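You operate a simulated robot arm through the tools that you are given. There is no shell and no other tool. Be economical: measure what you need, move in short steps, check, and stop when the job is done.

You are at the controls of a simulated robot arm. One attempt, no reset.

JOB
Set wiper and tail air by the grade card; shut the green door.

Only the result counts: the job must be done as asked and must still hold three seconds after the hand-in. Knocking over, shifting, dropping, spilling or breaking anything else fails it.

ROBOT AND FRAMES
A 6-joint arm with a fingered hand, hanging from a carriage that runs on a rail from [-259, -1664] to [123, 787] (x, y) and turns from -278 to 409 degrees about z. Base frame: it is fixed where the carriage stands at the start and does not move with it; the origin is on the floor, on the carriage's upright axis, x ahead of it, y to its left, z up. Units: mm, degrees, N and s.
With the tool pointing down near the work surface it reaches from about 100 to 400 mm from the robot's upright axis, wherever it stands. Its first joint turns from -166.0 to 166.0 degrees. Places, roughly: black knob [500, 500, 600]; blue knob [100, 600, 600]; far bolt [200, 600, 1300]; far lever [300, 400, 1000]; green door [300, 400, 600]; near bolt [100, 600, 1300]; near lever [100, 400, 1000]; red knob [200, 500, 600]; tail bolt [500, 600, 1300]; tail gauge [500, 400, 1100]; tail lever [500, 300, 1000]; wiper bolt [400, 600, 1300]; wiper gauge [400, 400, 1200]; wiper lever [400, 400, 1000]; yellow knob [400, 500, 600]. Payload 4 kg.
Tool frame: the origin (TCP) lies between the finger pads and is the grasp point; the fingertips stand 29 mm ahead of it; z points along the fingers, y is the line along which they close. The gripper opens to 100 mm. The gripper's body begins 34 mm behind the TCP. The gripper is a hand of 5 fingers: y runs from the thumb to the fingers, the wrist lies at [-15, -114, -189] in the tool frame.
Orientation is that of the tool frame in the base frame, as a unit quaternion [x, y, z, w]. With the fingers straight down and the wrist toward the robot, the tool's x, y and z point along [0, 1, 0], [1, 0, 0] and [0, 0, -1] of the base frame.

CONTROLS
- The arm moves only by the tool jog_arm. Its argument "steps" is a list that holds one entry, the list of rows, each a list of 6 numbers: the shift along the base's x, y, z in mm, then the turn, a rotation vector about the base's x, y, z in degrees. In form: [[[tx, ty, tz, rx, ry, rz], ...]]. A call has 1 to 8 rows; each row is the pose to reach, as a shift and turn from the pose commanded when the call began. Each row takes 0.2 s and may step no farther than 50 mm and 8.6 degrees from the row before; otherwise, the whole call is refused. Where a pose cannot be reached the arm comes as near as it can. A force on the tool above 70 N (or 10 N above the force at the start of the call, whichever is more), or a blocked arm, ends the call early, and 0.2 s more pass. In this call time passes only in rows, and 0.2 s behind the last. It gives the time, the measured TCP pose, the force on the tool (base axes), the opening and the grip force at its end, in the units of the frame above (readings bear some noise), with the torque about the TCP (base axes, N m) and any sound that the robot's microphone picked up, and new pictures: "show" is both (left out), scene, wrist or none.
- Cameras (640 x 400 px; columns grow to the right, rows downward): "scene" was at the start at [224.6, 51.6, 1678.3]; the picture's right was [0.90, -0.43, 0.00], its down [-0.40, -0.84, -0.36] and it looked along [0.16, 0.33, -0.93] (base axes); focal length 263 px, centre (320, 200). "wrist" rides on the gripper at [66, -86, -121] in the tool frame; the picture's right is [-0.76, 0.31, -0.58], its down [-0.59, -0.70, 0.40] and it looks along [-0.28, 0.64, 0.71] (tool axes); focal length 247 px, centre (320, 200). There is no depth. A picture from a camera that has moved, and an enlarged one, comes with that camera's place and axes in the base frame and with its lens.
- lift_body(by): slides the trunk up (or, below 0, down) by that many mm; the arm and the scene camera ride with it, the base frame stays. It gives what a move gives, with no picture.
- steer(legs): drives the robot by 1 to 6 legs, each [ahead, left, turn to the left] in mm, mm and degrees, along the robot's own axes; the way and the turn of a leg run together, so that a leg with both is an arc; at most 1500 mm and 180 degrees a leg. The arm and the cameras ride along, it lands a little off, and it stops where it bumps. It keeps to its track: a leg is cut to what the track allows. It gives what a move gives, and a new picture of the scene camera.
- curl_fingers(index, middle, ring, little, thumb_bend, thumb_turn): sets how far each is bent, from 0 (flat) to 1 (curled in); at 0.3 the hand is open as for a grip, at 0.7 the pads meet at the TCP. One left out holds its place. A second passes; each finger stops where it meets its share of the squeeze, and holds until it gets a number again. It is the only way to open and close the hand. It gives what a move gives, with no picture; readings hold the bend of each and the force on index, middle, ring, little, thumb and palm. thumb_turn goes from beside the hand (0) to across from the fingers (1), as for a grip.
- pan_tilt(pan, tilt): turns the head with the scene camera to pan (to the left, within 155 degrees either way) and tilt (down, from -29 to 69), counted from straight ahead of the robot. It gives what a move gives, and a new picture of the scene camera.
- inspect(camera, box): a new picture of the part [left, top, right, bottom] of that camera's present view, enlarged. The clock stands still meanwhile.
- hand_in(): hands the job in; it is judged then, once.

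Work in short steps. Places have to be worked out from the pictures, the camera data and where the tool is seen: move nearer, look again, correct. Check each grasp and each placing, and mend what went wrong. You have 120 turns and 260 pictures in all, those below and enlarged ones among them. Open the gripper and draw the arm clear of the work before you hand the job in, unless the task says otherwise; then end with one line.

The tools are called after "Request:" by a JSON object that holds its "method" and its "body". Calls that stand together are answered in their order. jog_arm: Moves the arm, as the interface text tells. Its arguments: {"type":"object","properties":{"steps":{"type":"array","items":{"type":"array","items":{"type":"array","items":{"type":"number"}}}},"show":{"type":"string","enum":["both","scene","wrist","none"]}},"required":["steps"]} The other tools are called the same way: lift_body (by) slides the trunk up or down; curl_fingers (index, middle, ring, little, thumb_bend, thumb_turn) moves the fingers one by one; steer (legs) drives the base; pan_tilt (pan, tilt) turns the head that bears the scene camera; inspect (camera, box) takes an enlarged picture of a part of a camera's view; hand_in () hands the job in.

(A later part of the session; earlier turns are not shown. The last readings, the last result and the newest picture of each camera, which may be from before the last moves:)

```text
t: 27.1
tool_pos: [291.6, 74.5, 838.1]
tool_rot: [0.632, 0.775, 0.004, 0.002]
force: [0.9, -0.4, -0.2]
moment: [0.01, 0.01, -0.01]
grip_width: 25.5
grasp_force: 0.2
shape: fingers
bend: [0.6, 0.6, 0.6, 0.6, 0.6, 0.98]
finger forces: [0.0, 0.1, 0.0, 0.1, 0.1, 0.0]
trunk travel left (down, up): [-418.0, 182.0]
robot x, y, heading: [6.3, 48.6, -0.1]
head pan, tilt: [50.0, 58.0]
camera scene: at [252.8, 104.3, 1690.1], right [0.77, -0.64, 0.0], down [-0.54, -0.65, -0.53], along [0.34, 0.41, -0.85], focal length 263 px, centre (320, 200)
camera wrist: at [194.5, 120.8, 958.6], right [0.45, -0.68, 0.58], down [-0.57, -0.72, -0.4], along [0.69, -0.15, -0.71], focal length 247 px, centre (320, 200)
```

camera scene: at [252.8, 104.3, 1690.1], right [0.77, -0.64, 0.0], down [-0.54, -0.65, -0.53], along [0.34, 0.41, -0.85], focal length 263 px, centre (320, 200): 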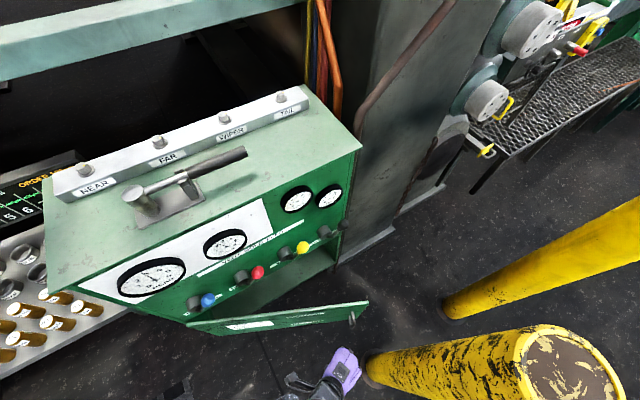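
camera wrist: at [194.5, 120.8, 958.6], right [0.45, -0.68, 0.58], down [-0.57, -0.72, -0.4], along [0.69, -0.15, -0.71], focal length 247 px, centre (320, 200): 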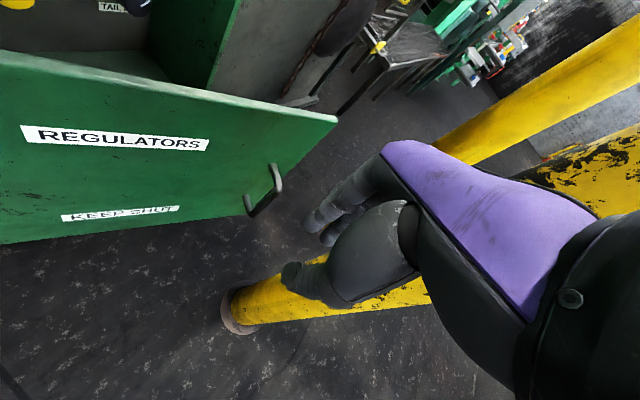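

The hand passed above the door (its top is really at z≈795). I go back over raised, then lower deeper behind it.

Request:
{"method": "jog_arm", "body": {"steps": [[[20, 20, 25, 0, 0, 0], [51, 45, 25, 0, 0, 0], [79, 75, 25, 0, 0, 0], [105, 105, 25, 0, 0, 0], [135, 135, 25, 0, 0, 0], [165, 166, 25, 0, 0, 0], [168, 166, -15, 0, 0, 0], [168, 166, -55, 0, 0, 0]]], "show": "none"}}

Request:
{"method": "jog_arm", "body": {"steps": [[[0, 0, -30, 0, 0, 0], [0, 0, -60, 0, 0, 0]]], "show": "both"}}

```text
t: 28.9
tool_pos: [464.1, 239.6, 782.1]
tool_rot: [0.632, 0.775, 0.003, 0.002]
force: [0.8, 0.2, 0.0]
moment: [0.01, 0.0, -0.02]
grip_width: 25.6
grasp_force: 0.1
shape: fingers
bend: [0.6, 0.6, 0.6, 0.6, 0.6, 0.98]
finger forces: [0.1, 0.0, 0.0, 0.0, 0.0, 0.0]
trunk travel left (down, up): [-418.0, 182.0]
robot x, y, heading: [4.5, 51.5, 0.1]
head pan, tilt: [50.0, 58.0]
```

```text
t: 29.5
tool_pos: [466.1, 241.7, 724.8]
tool_rot: [0.633, 0.774, 0.004, 0.002]
force: [0.0, -0.6, -0.3]
moment: [-0.03, -0.02, -0.03]
grip_width: 25.5
grasp_force: 0.1
shape: fingers
bend: [0.6, 0.6, 0.6, 0.6, 0.6, 0.98]
finger forces: [0.0, 0.1, 0.1, 0.0, 0.0, 0.0]
trunk travel left (down, up): [-418.0, 182.0]
robot x, y, heading: [7.5, 51.5, 0.0]
head pan, tilt: [50.0, 58.0]
camera scene: at [252.7, 104.3, 1690.1], right [0.77, -0.64, 0.0], down [-0.54, -0.65, -0.53], along [0.34, 0.41, -0.85], focal length 263 px, centre (320, 200)
camera wrist: at [367.5, 288.2, 845.1], right [0.45, -0.68, 0.58], down [-0.57, -0.72, -0.4], along [0.69, -0.15, -0.71], focal length 247 px, centre (320, 200)
```

scene: 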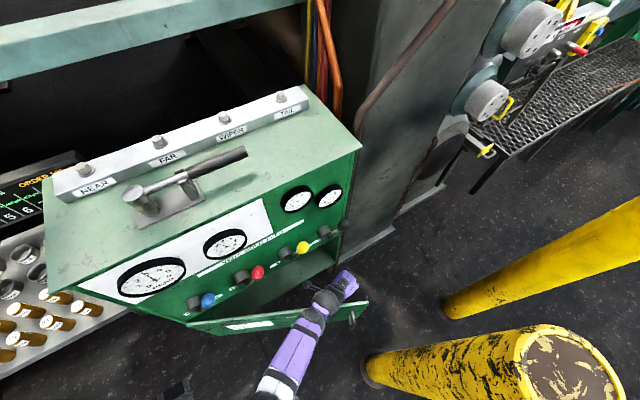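
wrist: 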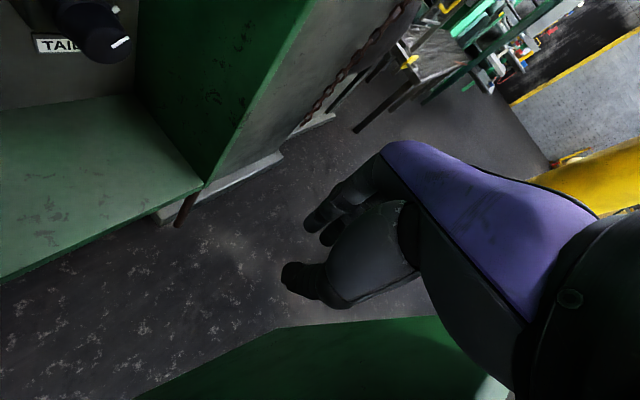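

A black regulator knob labelled TAIL with a white pointer is visible inside. Now I sweep the door open again.

Request:
{"method": "jog_arm", "body": {"steps": [[[-22, -22, 0, 0, 0, 0], [-44, -46, 0, 0, 0, 0], [-66, -71, 0, 0, 0, 0], [-88, -94, 0, 0, 0, 0], [-110, -115, 0, 0, 0, 0], [-132, -135, 0, 0, 0, 0], [-154, -153, 0, 0, 0, 0], [-176, -168, 0, 0, 0, 0]]], "show": "both"}}

```text
t: 31.3
tool_pos: [284.3, 72.7, 723.6]
tool_rot: [0.632, 0.775, 0.003, 0.001]
force: [0.0, 0.6, 0.8]
moment: [0.02, 0.01, -0.01]
grip_width: 25.5
grasp_force: 0.0
shape: fingers
bend: [0.6, 0.6, 0.6, 0.6, 0.6, 0.98]
finger forces: [0.0, 0.1, 0.0, 0.0, 0.0, 0.0]
trunk travel left (down, up): [-418.0, 182.0]
robot x, y, heading: [6.3, 48.2, 0.0]
head pan, tilt: [50.0, 58.0]
camera scene: at [252.7, 104.3, 1690.1], right [0.77, -0.64, 0.0], down [-0.54, -0.65, -0.53], along [0.34, 0.41, -0.85], focal length 263 px, centre (320, 200)
camera wrist: at [185.7, 119.5, 844.4], right [0.45, -0.68, 0.58], down [-0.57, -0.72, -0.4], along [0.69, -0.15, -0.71], focal length 247 px, centre (320, 200)
```

scene: 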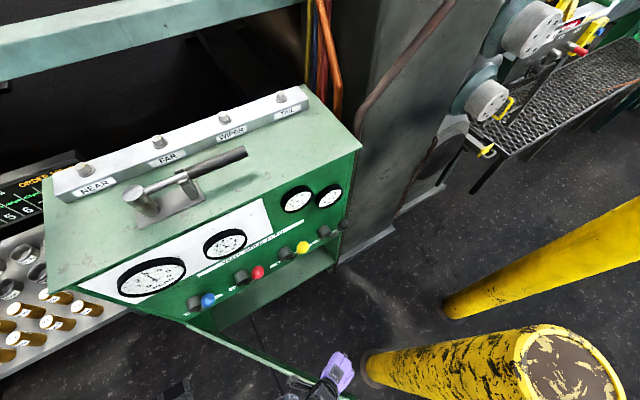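
wrist: 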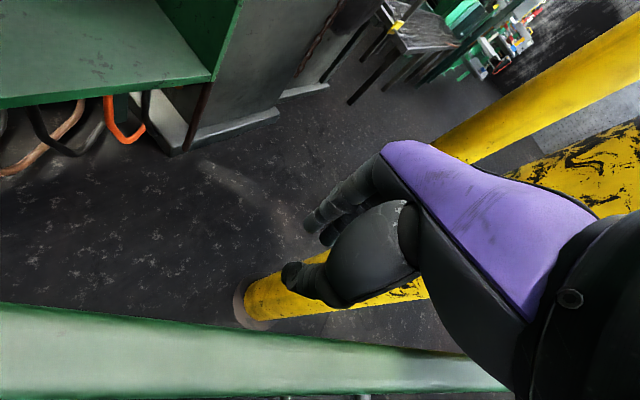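

Door is ~50° open. I lift the hand over it and drive the carriage back 300 mm to give room for the rest of the swing.

Request:
{"method": "jog_arm", "body": {"steps": [[[8, 8, 40, 0, 0, 0], [8, 8, 80, 0, 0, 0], [8, 8, 120, 0, 0, 0], [8, 8, 160, 0, 0, 0]]], "show": "none"}}

Request:
{"method": "steer", "body": {"legs": [[-46, -300, 0]]}}

```text
t: 32.3
tool_pos: [293.0, 77.7, 883.2]
tool_rot: [0.633, 0.774, 0.003, 0.002]
force: [0.1, -0.5, -1.0]
moment: [-0.06, -0.03, 0.01]
grip_width: 25.3
grasp_force: 0.0
shape: fingers
bend: [0.6, 0.6, 0.6, 0.6, 0.6, 0.98]
finger forces: [0.0, 0.0, 0.0, 0.1, 0.0, 0.0]
trunk travel left (down, up): [-418.0, 182.0]
robot x, y, heading: [0.7, 51.9, -0.3]
head pan, tilt: [50.0, 58.0]
```

```text
t: 34.3
tool_pos: [247.6, -212.5, 880.9]
tool_rot: [0.63, 0.776, 0.002, 0.002]
force: [0.2, 0.1, 0.0]
moment: [-0.01, 0.01, 0.0]
grip_width: 25.4
grasp_force: 0.0
shape: fingers
bend: [0.6, 0.6, 0.6, 0.6, 0.6, 0.98]
finger forces: [0.0, 0.1, 0.1, 0.1, 0.0, 0.0]
trunk travel left (down, up): [-418.0, 182.0]
robot x, y, heading: [-37.5, -243.5, 0.3]
head pan, tilt: [50.0, 58.0]
camera scene: at [207.1, -185.7, 1690.1], right [0.77, -0.64, 0.0], down [-0.54, -0.65, -0.53], along [0.34, 0.41, -0.85], focal length 263 px, centre (320, 200)
```

scene: 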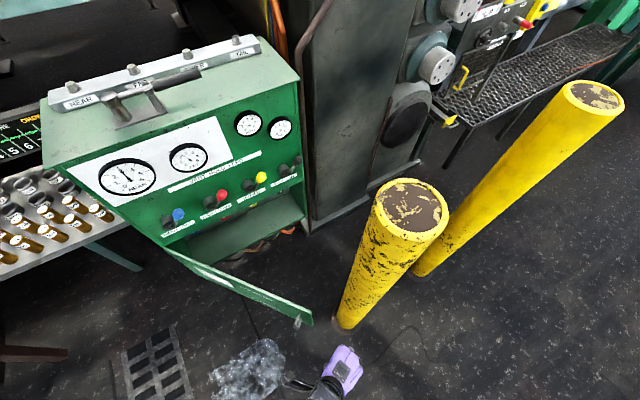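

The door stands at ~55° with its edge near (262,−82). I move the hand over to its inside at radius ~450.

Request:
{"method": "jog_arm", "body": {"steps": [[[5, 48, 0, 0, 0, 0], [10, 96, 0, 0, 0, 0], [14, 144, 0, 0, 0, 0], [18, 192, 0, 0, 0, 0], [20, 240, 0, 0, 0, 0], [22, 285, 0, 0, 0, 0]]], "show": "scene"}}

Request:
{"method": "jog_arm", "body": {"steps": [[[0, 0, -40, 0, 0, 0], [0, 0, -80, 0, 0, 0], [0, 0, -120, 0, 0, 0], [0, 0, -155, 0, 0, 0]]], "show": "both"}}

```text
t: 35.7
tool_pos: [266.4, 74.6, 878.0]
tool_rot: [0.63, 0.776, 0.003, 0.002]
force: [0.1, -0.4, 0.7]
moment: [0.03, -0.05, 0.04]
grip_width: 25.5
grasp_force: 0.2
shape: fingers
bend: [0.6, 0.6, 0.6, 0.6, 0.6, 0.98]
finger forces: [0.0, 0.0, 0.0, 0.0, 0.1, 0.0]
trunk travel left (down, up): [-418.0, 182.0]
robot x, y, heading: [-35.5, -239.8, 0.2]
head pan, tilt: [50.0, 58.0]
camera scene: at [207.1, -185.6, 1690.1], right [0.77, -0.64, 0.0], down [-0.54, -0.65, -0.53], along [0.34, 0.41, -0.85], focal length 263 px, centre (320, 200)
```

scene: 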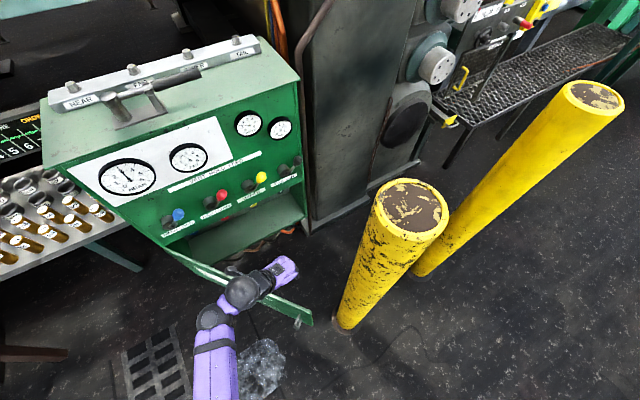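

```text
t: 36.7
tool_pos: [266.8, 73.7, 721.4]
tool_rot: [0.63, 0.776, 0.004, 0.001]
force: [0.0, -0.5, 0.2]
moment: [-0.04, 0.02, 0.0]
grip_width: 25.1
grasp_force: 0.1
shape: fingers
bend: [0.6, 0.6, 0.6, 0.6, 0.6, 0.98]
finger forces: [0.1, 0.0, 0.0, 0.0, 0.0, 0.0]
trunk travel left (down, up): [-418.0, 182.0]
robot x, y, heading: [-37.1, -243.0, 0.3]
head pan, tilt: [50.0, 58.0]
camera scene: at [207.1, -185.7, 1690.1], right [0.77, -0.64, 0.0], down [-0.54, -0.65, -0.53], along [0.34, 0.41, -0.85], focal length 263 px, centre (320, 200)
camera wrist: at [168.3, 120.1, 842.5], right [0.45, -0.68, 0.58], down [-0.56, -0.72, -0.4], along [0.69, -0.14, -0.71], focal length 247 px, centre (320, 200)
```

scene: 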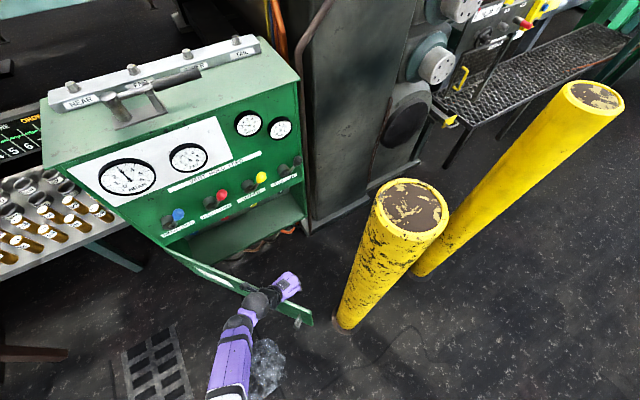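
wrist: 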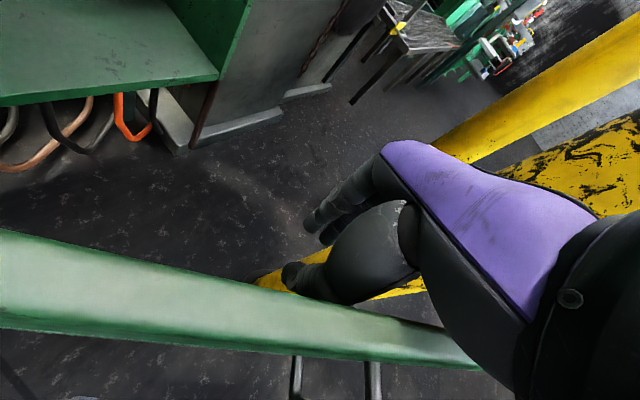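

Hand is inside the door. I sweep it further to ~80°.

Request:
{"method": "jog_arm", "body": {"steps": [[[-27, -5, 0, 0, 0, 0], [-54, -16, 0, 0, 0, 0], [-82, -28, 0, 0, 0, 0], [-110, -40, 0, 0, 0, 0], [-138, -51, 0, 0, 0, 0], [-166, -59, 0, 0, 0, 0], [-193, -65, 0, 0, 0, 0], [-220, -68, 0, 0, 0, 0]]], "show": "scene"}}

Request:
{"method": "jog_arm", "body": {"steps": [[[-27, -3, 0, 0, 0, 0], [-54, -4, 0, 0, 0, 0], [-80, -2, 0, 0, 0, 0], [-105, 2, 0, 0, 0, 0], [-128, 5, 0, 0, 0, 0]]], "show": "scene"}}

```text
t: 38.5
tool_pos: [47.8, 5.1, 725.8]
tool_rot: [0.632, 0.775, 0.002, 0.003]
force: [-0.5, -0.9, -0.5]
moment: [0.0, 0.01, 0.0]
grip_width: 25.2
grasp_force: 0.1
shape: fingers
bend: [0.6, 0.6, 0.6, 0.6, 0.6, 0.98]
finger forces: [0.0, 0.0, 0.1, 0.0, 0.1, 0.0]
trunk travel left (down, up): [-418.0, 182.0]
robot x, y, heading: [-38.4, -240.8, 0.3]
head pan, tilt: [50.0, 58.0]
camera scene: at [207.1, -185.8, 1690.1], right [0.77, -0.64, 0.0], down [-0.54, -0.65, -0.53], along [0.34, 0.41, -0.85], focal length 263 px, centre (320, 200)
```

scene: 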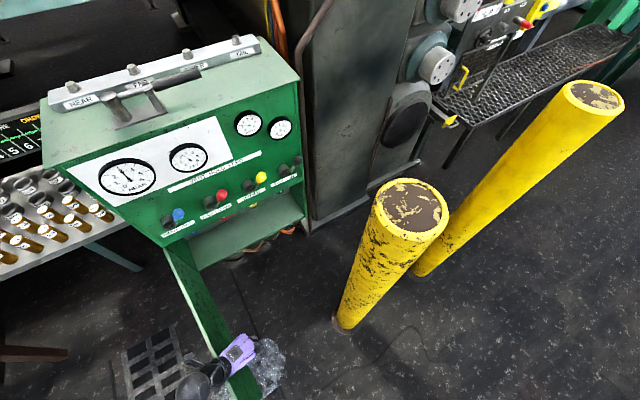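

```text
t: 39.7
tool_pos: [-81.1, 8.1, 725.4]
tool_rot: [0.631, 0.776, 0.003, 0.002]
force: [0.4, 0.0, 0.1]
moment: [-0.01, 0.03, 0.02]
grip_width: 25.5
grasp_force: 0.1
shape: fingers
bend: [0.6, 0.6, 0.6, 0.6, 0.6, 0.98]
finger forces: [0.0, 0.1, 0.0, 0.0, 0.0, 0.1]
trunk travel left (down, up): [-418.0, 182.0]
robot x, y, heading: [-35.8, -240.4, 0.3]
head pan, tilt: [50.0, 58.0]
camera scene: at [207.1, -185.8, 1690.1], right [0.77, -0.64, 0.0], down [-0.54, -0.65, -0.53], along [0.34, 0.41, -0.85], focal length 263 px, centre (320, 200)
```

scene: 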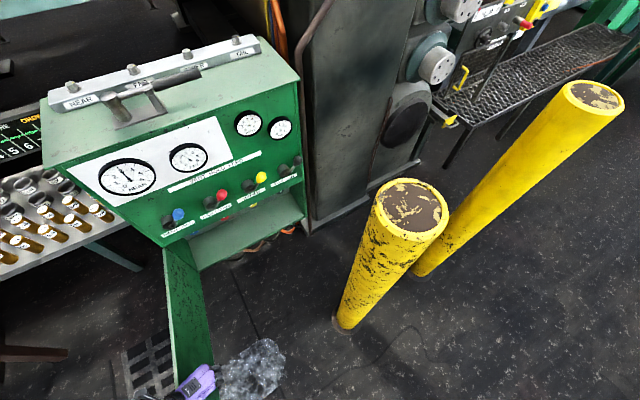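

Door is ~100° open. I move the hand off the door to the right, then turn it to point at the cabinet.

Request:
{"method": "jog_arm", "body": {"steps": [[[35, 0, 0, 0, 0, 0], [80, 0, 20, 0, 0, 0], [125, 0, 40, 0, 0, 0], [170, 0, 60, 0, 0, 0], [215, 0, 80, 0, 0, 0], [260, 0, 100, 0, 0, 0], [305, 0, 110, 0, 0, 0], [330, 0, 110, 0, 0, 0]]], "show": "none"}}

Request:
{"method": "jog_arm", "body": {"steps": [[[0, 0, 0, 8.4, 1.7, 0], [0, 0, 0, 16.8, 3.4, 0], [0, 0, 0, 25.2, 5.1, 0], [0, 0, 0, 33.6, 6.8, 0], [0, 0, 0, 42, 8.5, 0], [0, 0, 0, 50.4, 10.2, 0], [0, 0, 0, 58.8, 11.9, 0], [0, 0, 0, 67.2, 13.6, 0]]], "show": "scene"}}

```text
t: 41.5
tool_pos: [249.2, 10.6, 836.4]
tool_rot: [0.63, 0.777, 0.003, 0.003]
force: [0.0, -0.2, 0.1]
moment: [0.03, 0.0, 0.0]
grip_width: 25.3
grasp_force: 0.0
shape: fingers
bend: [0.6, 0.6, 0.6, 0.6, 0.6, 0.98]
finger forces: [0.1, 0.1, 0.0, 0.0, 0.0, 0.1]
trunk travel left (down, up): [-418.0, 182.0]
robot x, y, heading: [-37.0, -243.2, 0.5]
head pan, tilt: [50.0, 58.0]
```

```text
t: 43.3
tool_pos: [250.0, 10.6, 837.2]
tool_rot: [0.523, 0.639, 0.36, -0.434]
force: [0.9, -0.5, -1.1]
moment: [-0.01, 0.0, 0.0]
grip_width: 25.6
grasp_force: 0.1
shape: fingers
bend: [0.6, 0.6, 0.6, 0.6, 0.6, 0.98]
finger forces: [0.0, 0.1, 0.0, 0.0, 0.1, 0.0]
trunk travel left (down, up): [-418.0, 182.0]
robot x, y, heading: [-37.1, -238.6, 0.2]
head pan, tilt: [50.0, 58.0]
camera scene: at [207.0, -185.8, 1690.1], right [0.77, -0.64, 0.0], down [-0.54, -0.65, -0.53], along [0.34, 0.41, -0.85], focal length 263 px, centre (320, 200)
```

scene: 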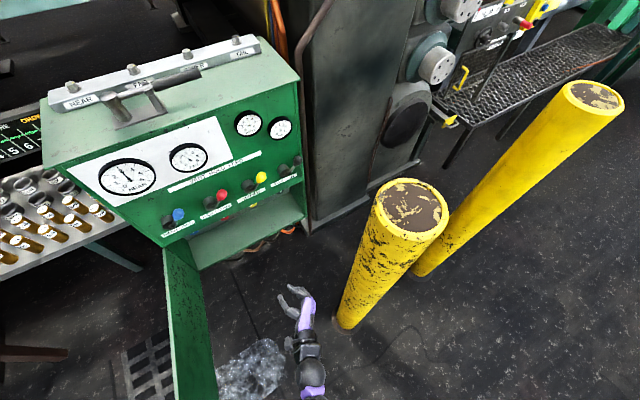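

I finish the pitch and yaw to face the cabinet, and lower the trunk 250 mm.

Request:
{"method": "jog_arm", "body": {"steps": [[[0, 0, 0, 8, 1.6, 0], [0, 0, 0, 16, 3.2, 0], [0, 0, 0, 22, 4.4, 0]]], "show": "none"}}

Request:
{"method": "jog_arm", "body": {"steps": [[[0, 0, 0, 0, 0, -8], [0, 0, 0, 0, 0, -16], [0, 0, 0, 0, 0, -21]]], "show": "none"}}

Request:
{"method": "lift_body", "body": {"by": -250}}

Request:
{"method": "pan_tilt", "body": {"pan": 60, "tilt": 35}}

Request:
{"method": "inspect", "body": {"camera": "wrist", "box": [0, 0, 640, 400]}}

```text
t: 44.1
tool_pos: [241.7, 8.6, 879.1]
tool_rot: [-0.443, -0.545, -0.455, 0.547]
force: [-0.3, -0.9, -0.2]
moment: [0.01, 0.03, -0.01]
grip_width: 25.6
grasp_force: 0.1
shape: fingers
bend: [0.6, 0.6, 0.6, 0.6, 0.6, 0.98]
finger forces: [0.1, 0.1, 0.0, 0.1, 0.1, 0.0]
out of reach, approached as far as the arm can: row 2, 3
trunk travel left (down, up): [-418.0, 182.0]
robot x, y, heading: [-38.3, -241.1, 0.3]
head pan, tilt: [50.0, 58.0]
```

```text
t: 44.9
tool_pos: [239.3, 9.8, 879.9]
tool_rot: [0.534, 0.452, 0.548, -0.458]
force: [-0.1, -0.4, -0.3]
moment: [-0.01, 0.01, 0.0]
grip_width: 25.5
grasp_force: 0.1
shape: fingers
bend: [0.6, 0.6, 0.6, 0.6, 0.6, 0.98]
finger forces: [0.0, 0.0, 0.0, 0.0, 0.1, 0.0]
trunk travel left (down, up): [-418.0, 182.0]
robot x, y, heading: [-37.1, -237.2, 0.5]
head pan, tilt: [50.0, 58.0]
```

```text
t: 47.5
tool_pos: [239.7, 10.2, 629.0]
tool_rot: [0.535, 0.453, 0.548, -0.456]
force: [0.9, 0.2, 0.0]
moment: [0.01, 0.0, -0.01]
grip_width: 25.4
grasp_force: 0.0
shape: fingers
bend: [0.6, 0.6, 0.6, 0.6, 0.6, 0.98]
finger forces: [0.0, 0.0, 0.1, 0.0, 0.0, 0.0]
trunk travel left (down, up): [-168.0, 432.0]
robot x, y, heading: [-37.9, -244.7, 0.2]
head pan, tilt: [50.0, 58.0]
```

```text
t: 48.3
tool_pos: [239.5, 9.2, 628.8]
tool_rot: [0.535, 0.452, 0.548, -0.456]
force: [0.6, -0.5, 0.4]
moment: [-0.03, 0.0, 0.0]
grip_width: 25.3
grasp_force: 0.1
shape: fingers
bend: [0.6, 0.6, 0.6, 0.6, 0.6, 0.98]
finger forces: [0.0, 0.1, 0.0, 0.0, 0.0, 0.0]
trunk travel left (down, up): [-168.0, 432.0]
robot x, y, heading: [-39.6, -241.8, 0.4]
head pan, tilt: [60.0, 35.0]
camera scene: at [206.7, -162.3, 1471.9], right [0.87, -0.5, 0.0], down [-0.28, -0.5, -0.82], along [0.41, 0.71, -0.57], focal length 263 px, centre (320, 200)
```

scene: 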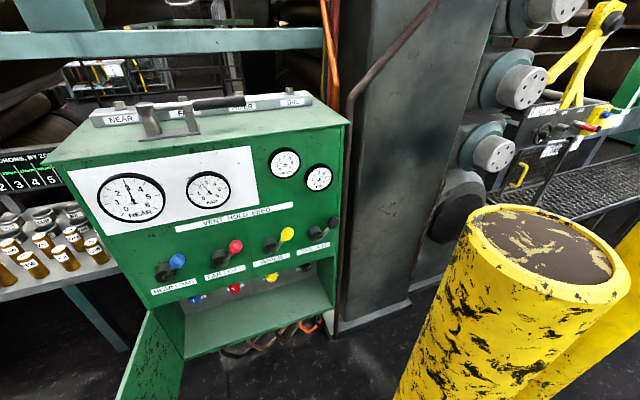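

```text
1.00 times, centred on (320, 200) of wrist (not enlarged: the box is as wide or as high as the picture)
camera zoom: at [133.4, -95.9, 691.6], right [0.21, -0.61, -0.77], down [-0.62, 0.52, -0.59], along [0.76, 0.6, -0.27], focal length 247 px, centre (320, 200)
```

zoom: 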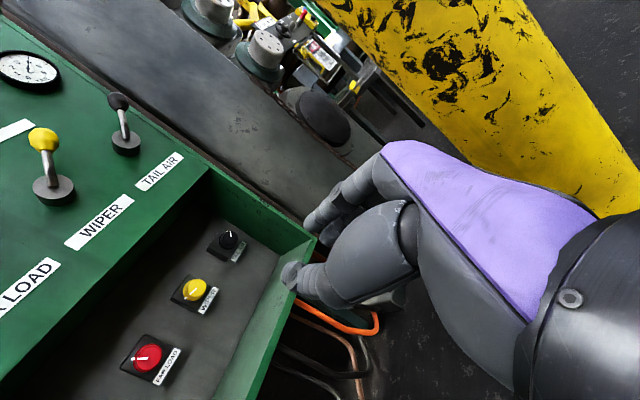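

The regulators (black, yellow, red) with pointers are visible. I zoom in.

Request:
{"method": "inspect", "body": {"camera": "wrist", "box": [100, 200, 300, 400]}}

Request:
{"method": "inspect", "body": {"camera": "scene", "box": [140, 210, 360, 350]}}

Request:
{"method": "inspect", "body": {"camera": "scene", "box": [260, 140, 350, 200]}}

```text
2.00 times, centred on (200, 300) of wrist
camera zoom: at [133.4, -95.9, 691.6], right [0.21, -0.61, -0.77], down [-0.62, 0.52, -0.59], along [0.76, 0.6, -0.27], focal length 494 px, centre (560, 0)
```

zoom: 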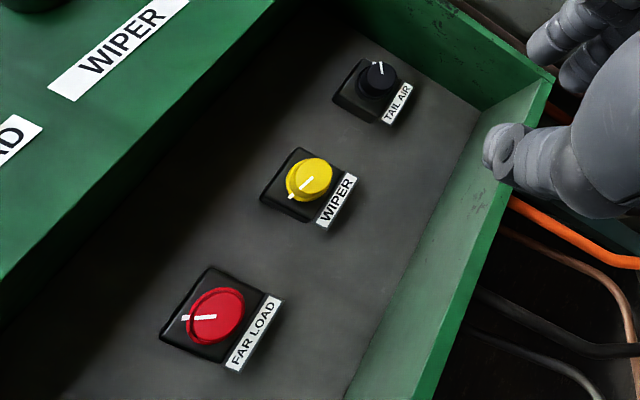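

```text
2.86 times, centred on (250, 280) of scene
camera zoom: at [206.7, -162.3, 1471.9], right [0.87, -0.5, 0.0], down [-0.28, -0.5, -0.82], along [0.41, 0.71, -0.57], focal length 752 px, centre (520, -29)
```

zoom: 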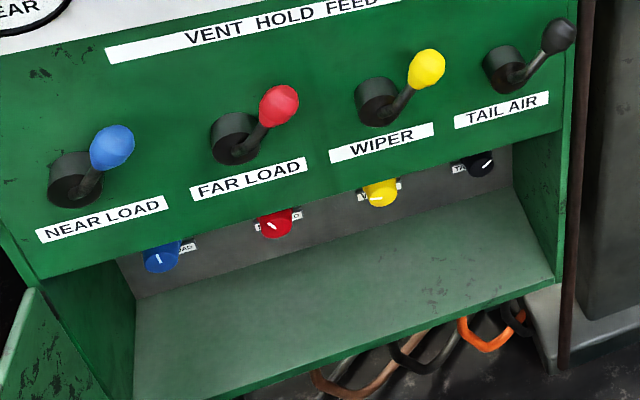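

```text
6.67 times, centred on (305, 170) of scene
camera zoom: at [206.7, -162.3, 1471.9], right [0.87, -0.5, 0.0], down [-0.28, -0.5, -0.82], along [0.41, 0.71, -0.57], focal length 1753 px, centre (420, 400)
```

zoom: 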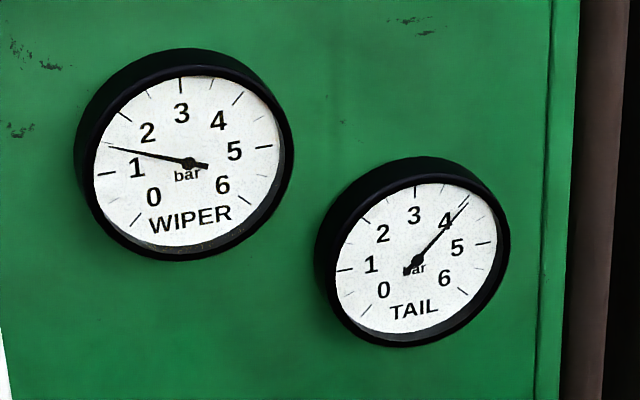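

Knob pointers match the gauges at 45°/bar (wiper ≈1.45, tail ≈4.2), so wiper needs ≈43° CCW and tail ≈30° CCW. Yellow knob ≈(377,522,638), black ≈(522,498,635). I drive the carriage forward 300 mm.

Request:
{"method": "steer", "body": {"legs": [[46, 300, 0]]}}

Request:
{"method": "inspect", "body": {"camera": "wrist", "box": [0, 0, 640, 400]}}

```text
t: 50.4
tool_pos: [286.0, 312.9, 628.6]
tool_rot: [0.534, 0.454, 0.547, -0.457]
force: [-0.1, 0.7, -0.3]
moment: [0.01, -0.01, -0.02]
grip_width: 25.8
grasp_force: 0.2
shape: fingers
bend: [0.6, 0.6, 0.6, 0.6, 0.6, 0.98]
finger forces: [0.0, 0.1, 0.0, 0.0, 0.0, 0.0]
trunk travel left (down, up): [-168.0, 432.0]
robot x, y, heading: [9.6, 61.2, 0.9]
head pan, tilt: [60.0, 35.0]
camera scene: at [253.4, 140.6, 1472.1], right [0.87, -0.49, 0.0], down [-0.28, -0.5, -0.82], along [0.4, 0.71, -0.57], focal length 263 px, centre (320, 200)
```

scene: 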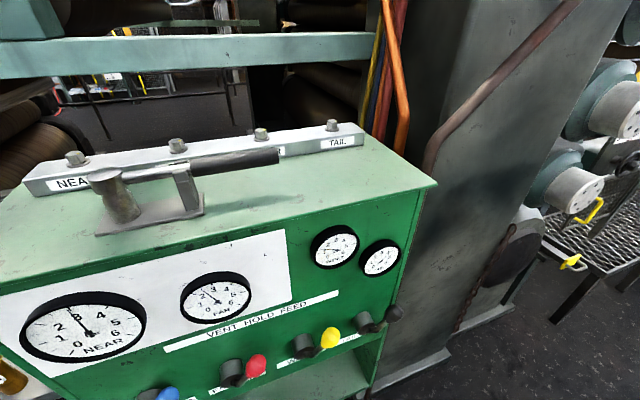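

```text
1.00 times, centred on (320, 200) of wrist (not enlarged: the box is as wide or as high as the picture)
camera zoom: at [179.8, 207.0, 691.6], right [0.21, -0.61, -0.77], down [-0.62, 0.52, -0.59], along [0.76, 0.6, -0.27], focal length 247 px, centre (320, 200)
```

zoom: 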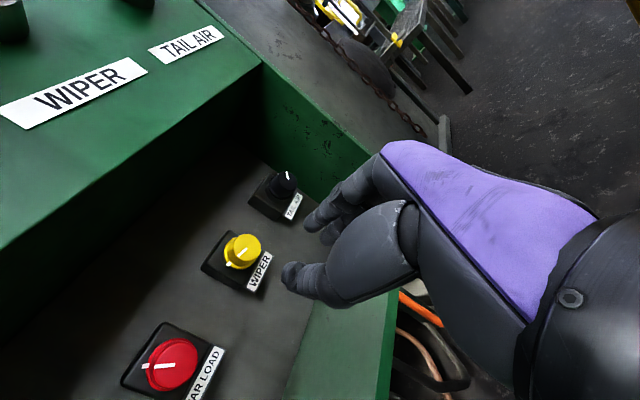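

Refined yellow knob face ≈(377,514,638). I open the hand and advance to a pre-grasp ~70 mm in front of the knob.

Request:
{"method": "curl_fingers", "body": {"index": 0.35, "middle": 0.35, "ring": 0.35, "little": 0.35, "thumb_bend": 0.35}}

Request:
{"method": "jog_arm", "body": {"steps": [[[20, 30, 2, 0, 0, 0], [40, 60, 4, 0, 0, 0], [60, 95, 6, 0, 0, 0], [80, 130, 9, 0, 0, 0]]], "show": "both"}}

```text
t: 51.4
tool_pos: [285.8, 312.1, 629.2]
tool_rot: [0.534, 0.454, 0.546, -0.458]
force: [0.2, 0.2, 0.7]
moment: [0.0, 0.02, 0.02]
grip_width: 86.5
grasp_force: 0.1
shape: fingers
bend: [0.35, 0.35, 0.35, 0.35, 0.35, 0.98]
finger forces: [0.0, 0.1, 0.0, 0.1, 0.1, 0.0]
trunk travel left (down, up): [-168.0, 432.0]
robot x, y, heading: [7.3, 60.1, 0.3]
head pan, tilt: [60.0, 35.0]
```

```text
t: 52.4
tool_pos: [368.6, 445.5, 640.6]
tool_rot: [0.534, 0.454, 0.547, -0.458]
force: [0.1, 0.0, 0.9]
moment: [0.0, -0.03, 0.0]
grip_width: 86.7
grasp_force: 0.1
shape: fingers
bend: [0.35, 0.35, 0.35, 0.35, 0.35, 0.98]
finger forces: [0.0, 0.0, 0.1, 0.1, 0.0, 0.0]
trunk travel left (down, up): [-168.0, 432.0]
robot x, y, heading: [10.6, 59.5, 0.3]
head pan, tilt: [60.0, 35.0]
camera scene: at [253.7, 141.1, 1472.2], right [0.87, -0.49, 0.0], down [-0.28, -0.5, -0.82], along [0.4, 0.71, -0.57], focal length 263 px, centre (320, 200)
camera wrist: at [263.4, 340.5, 704.0], right [0.21, -0.61, -0.77], down [-0.62, 0.52, -0.59], along [0.76, 0.6, -0.27], focal length 247 px, centre (320, 200)
```

scene: 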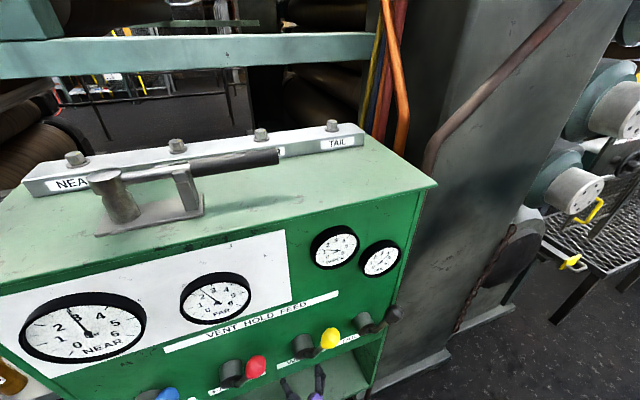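
wrist: 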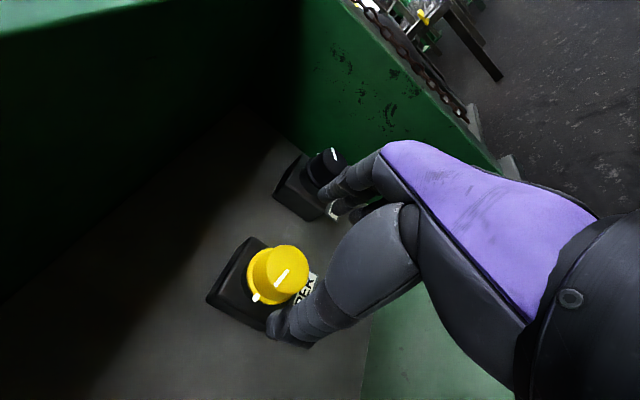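

The knob face is ~68 mm ahead, 8 mm lower. I advance to surround it.

Request:
{"method": "jog_arm", "body": {"steps": [[[3, 20, -8, 0, 0, 0], [6, 40, -8, 0, 0, 0], [9, 55, -8, 0, 0, 0], [11, 66, -8, 0, 0, 0]]], "show": "wrist"}}

Request:
{"method": "inspect", "body": {"camera": "wrist", "box": [200, 160, 440, 360]}}

```text
t: 53.4
tool_pos: [374.6, 507.8, 633.5]
tool_rot: [0.534, 0.454, 0.546, -0.458]
force: [0.0, 0.4, 0.2]
moment: [0.03, -0.04, 0.02]
grip_width: 86.5
grasp_force: 0.1
shape: fingers
bend: [0.35, 0.35, 0.35, 0.35, 0.35, 0.98]
finger forces: [0.0, 0.1, 0.1, 0.0, 0.0, 0.0]
out of reach, approached as far as the arm can: row 4
trunk travel left (down, up): [-168.0, 432.0]
robot x, y, heading: [11.2, 63.3, 0.4]
head pan, tilt: [60.0, 35.0]
camera wrist: at [268.7, 400.9, 697.2], right [0.21, -0.61, -0.76], down [-0.62, 0.52, -0.59], along [0.75, 0.6, -0.27], focal length 247 px, centre (320, 200)
```

wrist: 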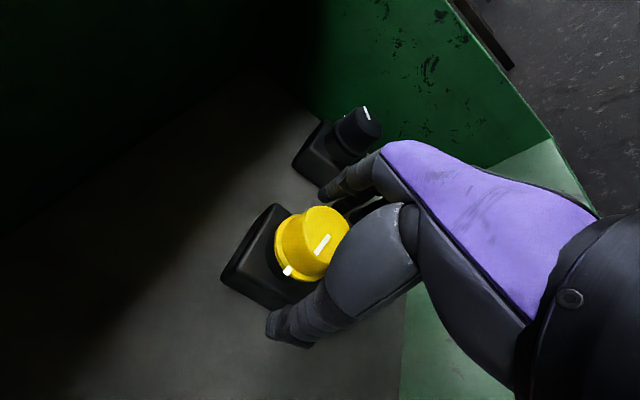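

```text
2.00 times, centred on (320, 260) of wrist
camera zoom: at [268.7, 400.9, 697.2], right [0.21, -0.61, -0.76], down [-0.62, 0.52, -0.59], along [0.75, 0.6, -0.27], focal length 494 px, centre (320, 80)
```

zoom: 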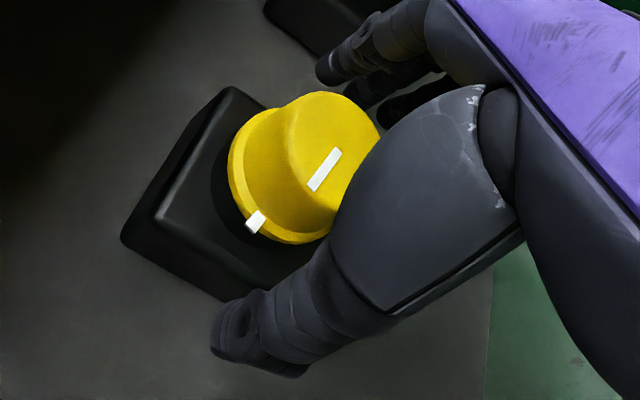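

Reach runs out here, and the roll will need margin: I retract 60 mm with a 42° clockwise pre-roll (so the grip turns back CCW), then drive forward.

Request:
{"method": "jog_arm", "body": {"steps": [[[-5, -30, 0, 0, 0, 0], [-10, -60, 0, 0, 0, 0], [-10, -60, 0, 1.4, 8.3, 0.1], [-10, -60, 0, 2.8, 16.6, 0.3], [-10, -60, 0, 4.2, 24.8, 0.4], [-10, -60, 0, 5.6, 33.1, 0.6], [-10, -60, 0, 7.05, 41.4, 0.7]]], "show": "none"}}

Request:
{"method": "steer", "body": {"legs": [[8, 50, 0]]}}

Request:
{"method": "inspect", "body": {"camera": "wrist", "box": [0, 0, 640, 400]}}

```text
t: 55.0
tool_pos: [362.9, 447.5, 634.2]
tool_rot: [0.662, 0.232, 0.346, -0.623]
force: [-0.8, 0.0, 0.3]
moment: [0.02, -0.04, -0.01]
grip_width: 86.4
grasp_force: 0.0
shape: fingers
bend: [0.35, 0.35, 0.35, 0.35, 0.35, 0.98]
finger forces: [0.0, 0.0, 0.0, 0.0, 0.0, 0.0]
trunk travel left (down, up): [-168.0, 432.0]
robot x, y, heading: [5.5, 62.6, 0.2]
head pan, tilt: [60.0, 35.0]
```

```text
t: 55.9
tool_pos: [372.3, 499.1, 636.3]
tool_rot: [0.662, 0.232, 0.347, -0.623]
force: [0.1, -0.7, -0.7]
moment: [-0.01, -0.01, 0.02]
grip_width: 86.6
grasp_force: 0.0
shape: fingers
bend: [0.35, 0.35, 0.35, 0.35, 0.35, 0.98]
finger forces: [0.1, 0.0, 0.0, 0.1, 0.0, 0.0]
trunk travel left (down, up): [-168.0, 432.0]
robot x, y, heading: [14.1, 111.2, 0.4]
head pan, tilt: [60.0, 35.0]
camera scene: at [261.5, 191.4, 1472.1], right [0.87, -0.49, 0.0], down [-0.28, -0.5, -0.82], along [0.4, 0.71, -0.57], focal length 263 px, centre (320, 200)
```

scene: 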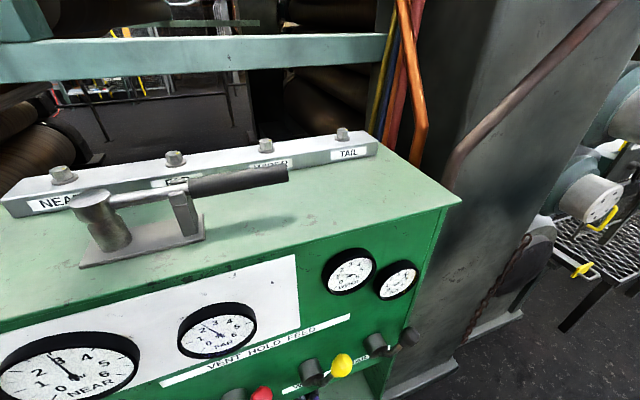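

```text
1.00 times, centred on (320, 200) of wrist (not enlarged: the box is as wide or as high as the picture)
camera zoom: at [329.8, 381.4, 739.4], right [-0.37, -0.51, -0.78], down [-0.84, 0.55, 0.03], along [0.41, 0.66, -0.63], focal length 247 px, centre (320, 200)
```

zoom: 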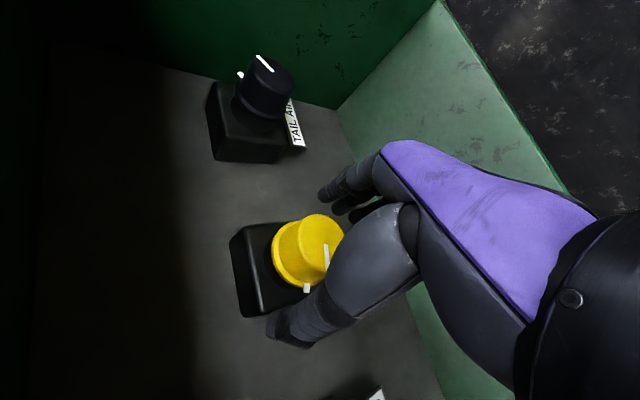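

Knob still sits centrally between thumb and fingers. I advance another 20 mm with a small correction.

Request:
{"method": "jog_arm", "body": {"steps": [[[5, 10, -3, 0, 0, 0], [8, 21, -3, 0, 0, 0]]], "show": "wrist"}}

Request:
{"method": "curl_fingers", "body": {"index": 0.7, "middle": 0.7, "ring": 0.7, "little": 0.7, "thumb_bend": 0.7}}

Request:
{"method": "inspect", "body": {"camera": "wrist", "box": [200, 160, 440, 360]}}

Request:
{"method": "inspect", "body": {"camera": "scene", "box": [310, 230, 430, 310]}}

```text
t: 56.5
tool_pos: [377.7, 516.6, 629.5]
tool_rot: [0.663, 0.232, 0.347, -0.622]
force: [-1.2, -7.4, -1.2]
moment: [0.29, -0.01, 0.33]
grip_width: 88.8
grasp_force: 4.2
shape: fingers
bend: [0.35, 0.35, 0.35, 0.35, 0.34, 0.97]
finger forces: [0.0, 0.0, 0.0, 0.0, 7.3, 0.0]
trunk travel left (down, up): [-168.0, 432.0]
robot x, y, heading: [21.4, 113.8, 0.0]
head pan, tilt: [60.0, 35.0]
camera wrist: at [337.1, 399.2, 734.7], right [-0.37, -0.51, -0.78], down [-0.83, 0.55, 0.03], along [0.41, 0.66, -0.63], focal length 247 px, centre (320, 200)
```

wrist: 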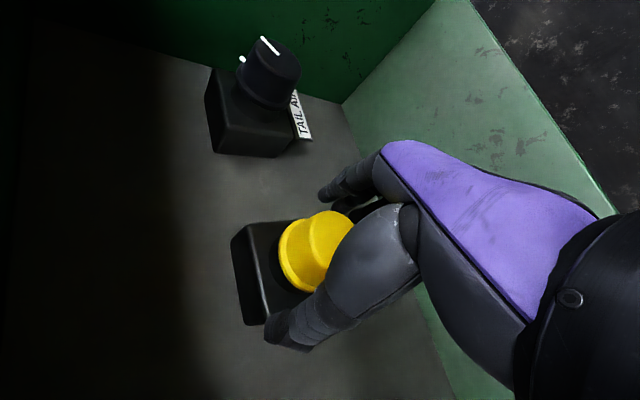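

```text
t: 57.5
tool_pos: [377.3, 514.4, 627.8]
tool_rot: [0.664, 0.231, 0.346, -0.621]
force: [-2.0, -14.2, -8.7]
moment: [-0.01, 0.0, 0.33]
grip_width: 46.8
grasp_force: 14.0
shape: fingers
bend: [0.65, 0.61, 0.7, 0.7, 0.46, 0.97]
finger forces: [5.8, 11.2, 0.0, 0.1, 11.5, 0.0]
trunk travel left (down, up): [-168.0, 432.0]
robot x, y, heading: [18.0, 113.0, 0.3]
head pan, tilt: [60.0, 35.0]
```

```text
2.00 times, centred on (320, 260) of wrist
camera zoom: at [336.3, 397.0, 733.8], right [-0.37, -0.51, -0.78], down [-0.83, 0.55, 0.03], along [0.41, 0.66, -0.63], focal length 494 px, centre (320, 80)
```

zoom: 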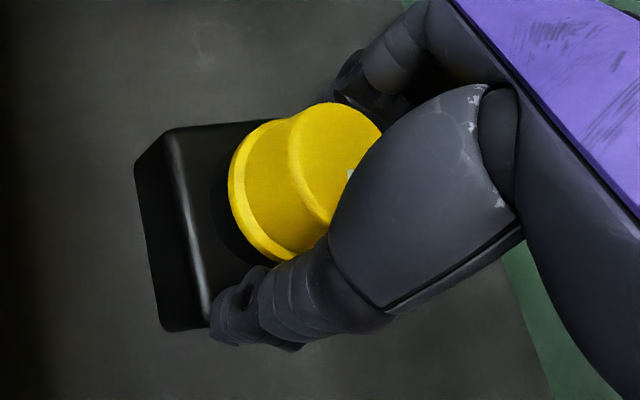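

```text
5.00 times, centred on (370, 270) of scene
camera zoom: at [260.9, 188.7, 1471.5], right [0.87, -0.49, 0.0], down [-0.28, -0.5, -0.82], along [0.4, 0.71, -0.58], focal length 1315 px, centre (70, -150)
```

zoom: 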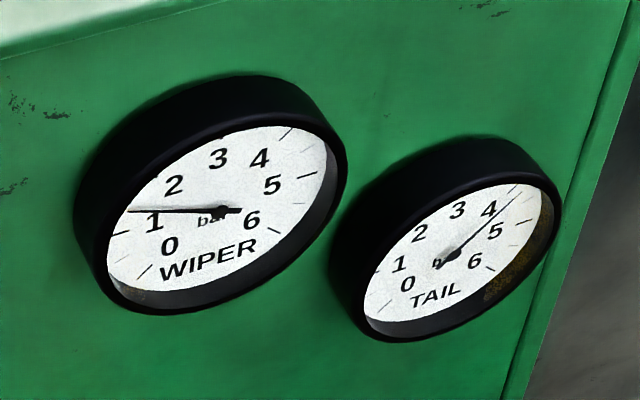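

The knob is gripped by index, middle and thumb. I ease back 3 mm and turn CCW ~17° to see the response.

Request:
{"method": "jog_arm", "body": {"steps": [[[-0.5, -3, 2, 0, 0, 0], [-0.5, -3, 2, -1.4, -8.3, -0.1], [-0.5, -3, 2, -2.8, -16.6, -0.3]]], "show": "wrist"}}

Request:
{"method": "inspect", "body": {"camera": "scene", "box": [310, 230, 430, 310]}}

```text
t: 58.3
tool_pos: [375.3, 513.3, 628.7]
tool_rot: [0.624, 0.326, 0.432, -0.564]
force: [-0.7, -3.4, -23.6]
moment: [-0.31, 0.75, 0.56]
grip_width: 41.8
grasp_force: 21.6
shape: fingers
bend: [0.61, 0.61, 0.7, 0.7, 0.51, 0.95]
finger forces: [12.1, 22.0, 0.0, 0.1, 9.4, 0.1]
trunk travel left (down, up): [-168.0, 432.0]
robot x, y, heading: [15.5, 110.2, 0.5]
head pan, tilt: [60.0, 35.0]
camera wrist: at [304.7, 401.3, 724.3], right [-0.14, -0.55, -0.82], down [-0.81, 0.54, -0.23], along [0.58, 0.63, -0.52], focal length 247 px, centre (320, 200)
```

wrist: 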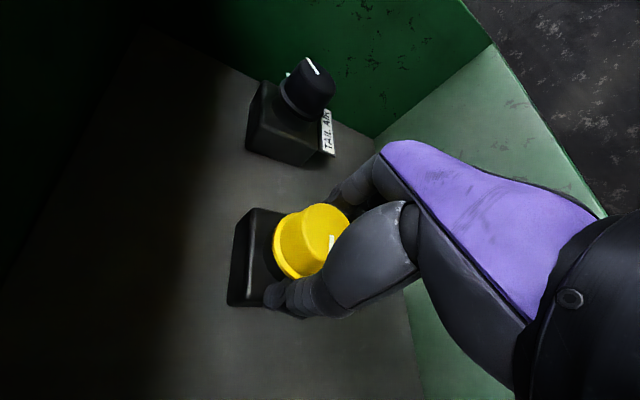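

```text
5.00 times, centred on (370, 270) of scene
camera zoom: at [260.4, 189.8, 1471.4], right [0.87, -0.49, 0.0], down [-0.28, -0.5, -0.82], along [0.4, 0.71, -0.58], focal length 1315 px, centre (70, -150)
```

zoom: 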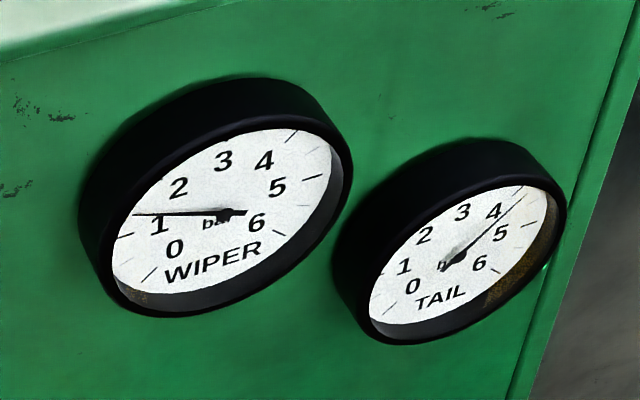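

The gauge hasn't changed yet and there is a −z load, so the knob sits slightly lower. I shift down 4 mm and continue the turn.

Request:
{"method": "jog_arm", "body": {"steps": [[[0, 0, -4, 0, 0, 0], [0, 0, -5, -1.4, -8.3, -0.1], [0, 0, -5, -2.8, -16.6, -0.3]]], "show": "wrist"}}

Request:
{"method": "inspect", "body": {"camera": "scene", "box": [310, 230, 430, 310]}}

```text
t: 59.1
tool_pos: [375.5, 512.5, 623.6]
tool_rot: [0.57, 0.414, 0.508, -0.496]
force: [1.8, -0.9, -30.4]
moment: [-0.49, 1.06, 0.67]
grip_width: 37.1
grasp_force: 27.1
shape: fingers
bend: [0.61, 0.65, 0.7, 0.7, 0.54, 0.93]
finger forces: [12.6, 30.9, 0.0, 0.0, 11.0, 0.0]
trunk travel left (down, up): [-168.0, 432.0]
robot x, y, heading: [19.2, 111.3, 0.6]
head pan, tilt: [60.0, 35.0]
camera wrist: at [280.2, 405.9, 700.3], right [0.09, -0.6, -0.8], down [-0.7, 0.53, -0.48], along [0.71, 0.6, -0.37], focal length 247 px, centre (320, 200)
```

wrist: 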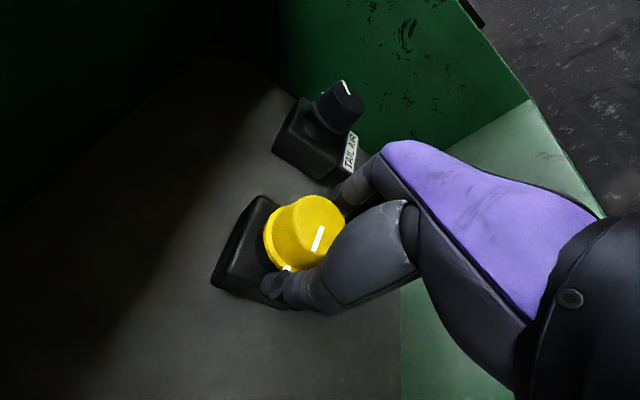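

```text
5.00 times, centred on (370, 270) of scene
camera zoom: at [260.5, 189.8, 1471.3], right [0.87, -0.49, 0.0], down [-0.28, -0.5, -0.82], along [0.4, 0.71, -0.58], focal length 1315 px, centre (70, -150)
```

zoom: 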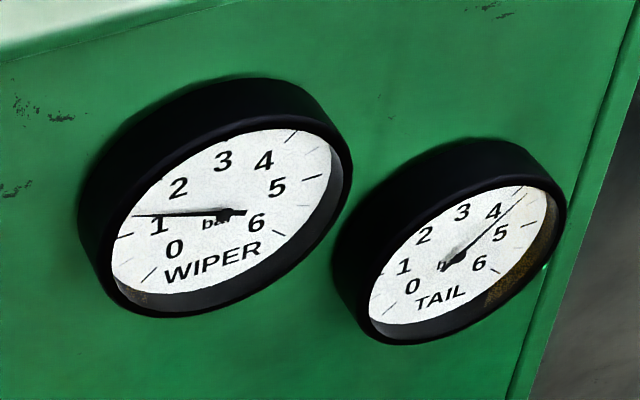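

The knob hasn't turned; the fingers slip and only index/middle touch, so the knob is off-centre in the hand. I release and look closely at the knob.

Request:
{"method": "curl_fingers", "body": {"index": 0.3, "middle": 0.3, "ring": 0.3, "little": 0.3, "thumb_bend": 0.3}}

Request:
{"method": "jog_arm", "body": {"steps": [[[-5, -30, 0, 0, 0, 0], [-10, -60, 0, 0, 0, 0]]], "show": "wrist"}}

Request:
{"method": "inspect", "body": {"camera": "wrist", "box": [180, 120, 380, 320]}}

```text
t: 60.1
tool_pos: [379.3, 517.6, 628.4]
tool_rot: [0.566, 0.413, 0.513, -0.497]
force: [-0.3, 0.6, 0.1]
moment: [-0.01, -0.02, -0.02]
grip_width: 98.6
grasp_force: 0.0
shape: fingers
bend: [0.3, 0.3, 0.3, 0.3, 0.3, 0.97]
finger forces: [0.0, 0.0, 0.0, 0.0, 0.1, 0.0]
trunk travel left (down, up): [-168.0, 432.0]
robot x, y, heading: [14.9, 111.3, 0.4]
head pan, tilt: [60.0, 35.0]
```

```text
t: 60.7
tool_pos: [368.0, 454.2, 627.3]
tool_rot: [0.566, 0.413, 0.513, -0.495]
force: [0.0, -0.3, 1.0]
moment: [0.03, 0.02, -0.01]
grip_width: 98.4
grasp_force: 0.0
shape: fingers
bend: [0.3, 0.3, 0.3, 0.3, 0.3, 0.98]
finger forces: [0.0, 0.0, 0.0, 0.0, 0.0, 0.0]
trunk travel left (down, up): [-168.0, 432.0]
robot x, y, heading: [19.6, 111.6, 0.3]
head pan, tilt: [60.0, 35.0]
camera wrist: at [271.8, 346.3, 701.9], right [0.1, -0.59, -0.8], down [-0.7, 0.53, -0.48], along [0.71, 0.61, -0.35], focal length 247 px, centre (320, 200)
```

wrist: 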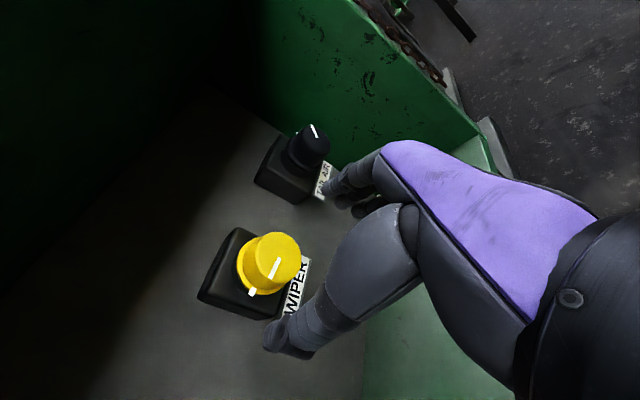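

```text
2.00 times, centred on (280, 220) of wrist
camera zoom: at [271.8, 346.3, 701.9], right [0.1, -0.59, -0.8], down [-0.7, 0.53, -0.48], along [0.71, 0.61, -0.35], focal length 494 px, centre (400, 160)
```

zoom: 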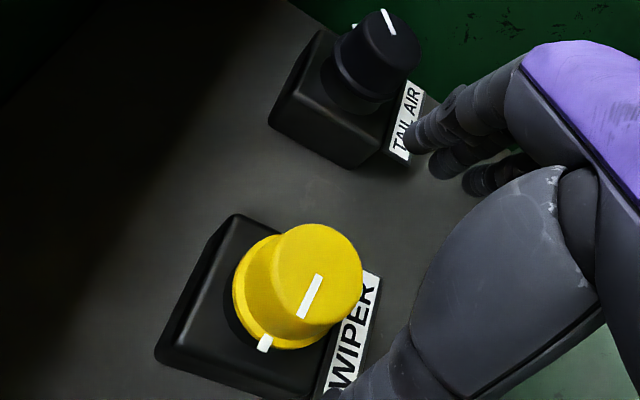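

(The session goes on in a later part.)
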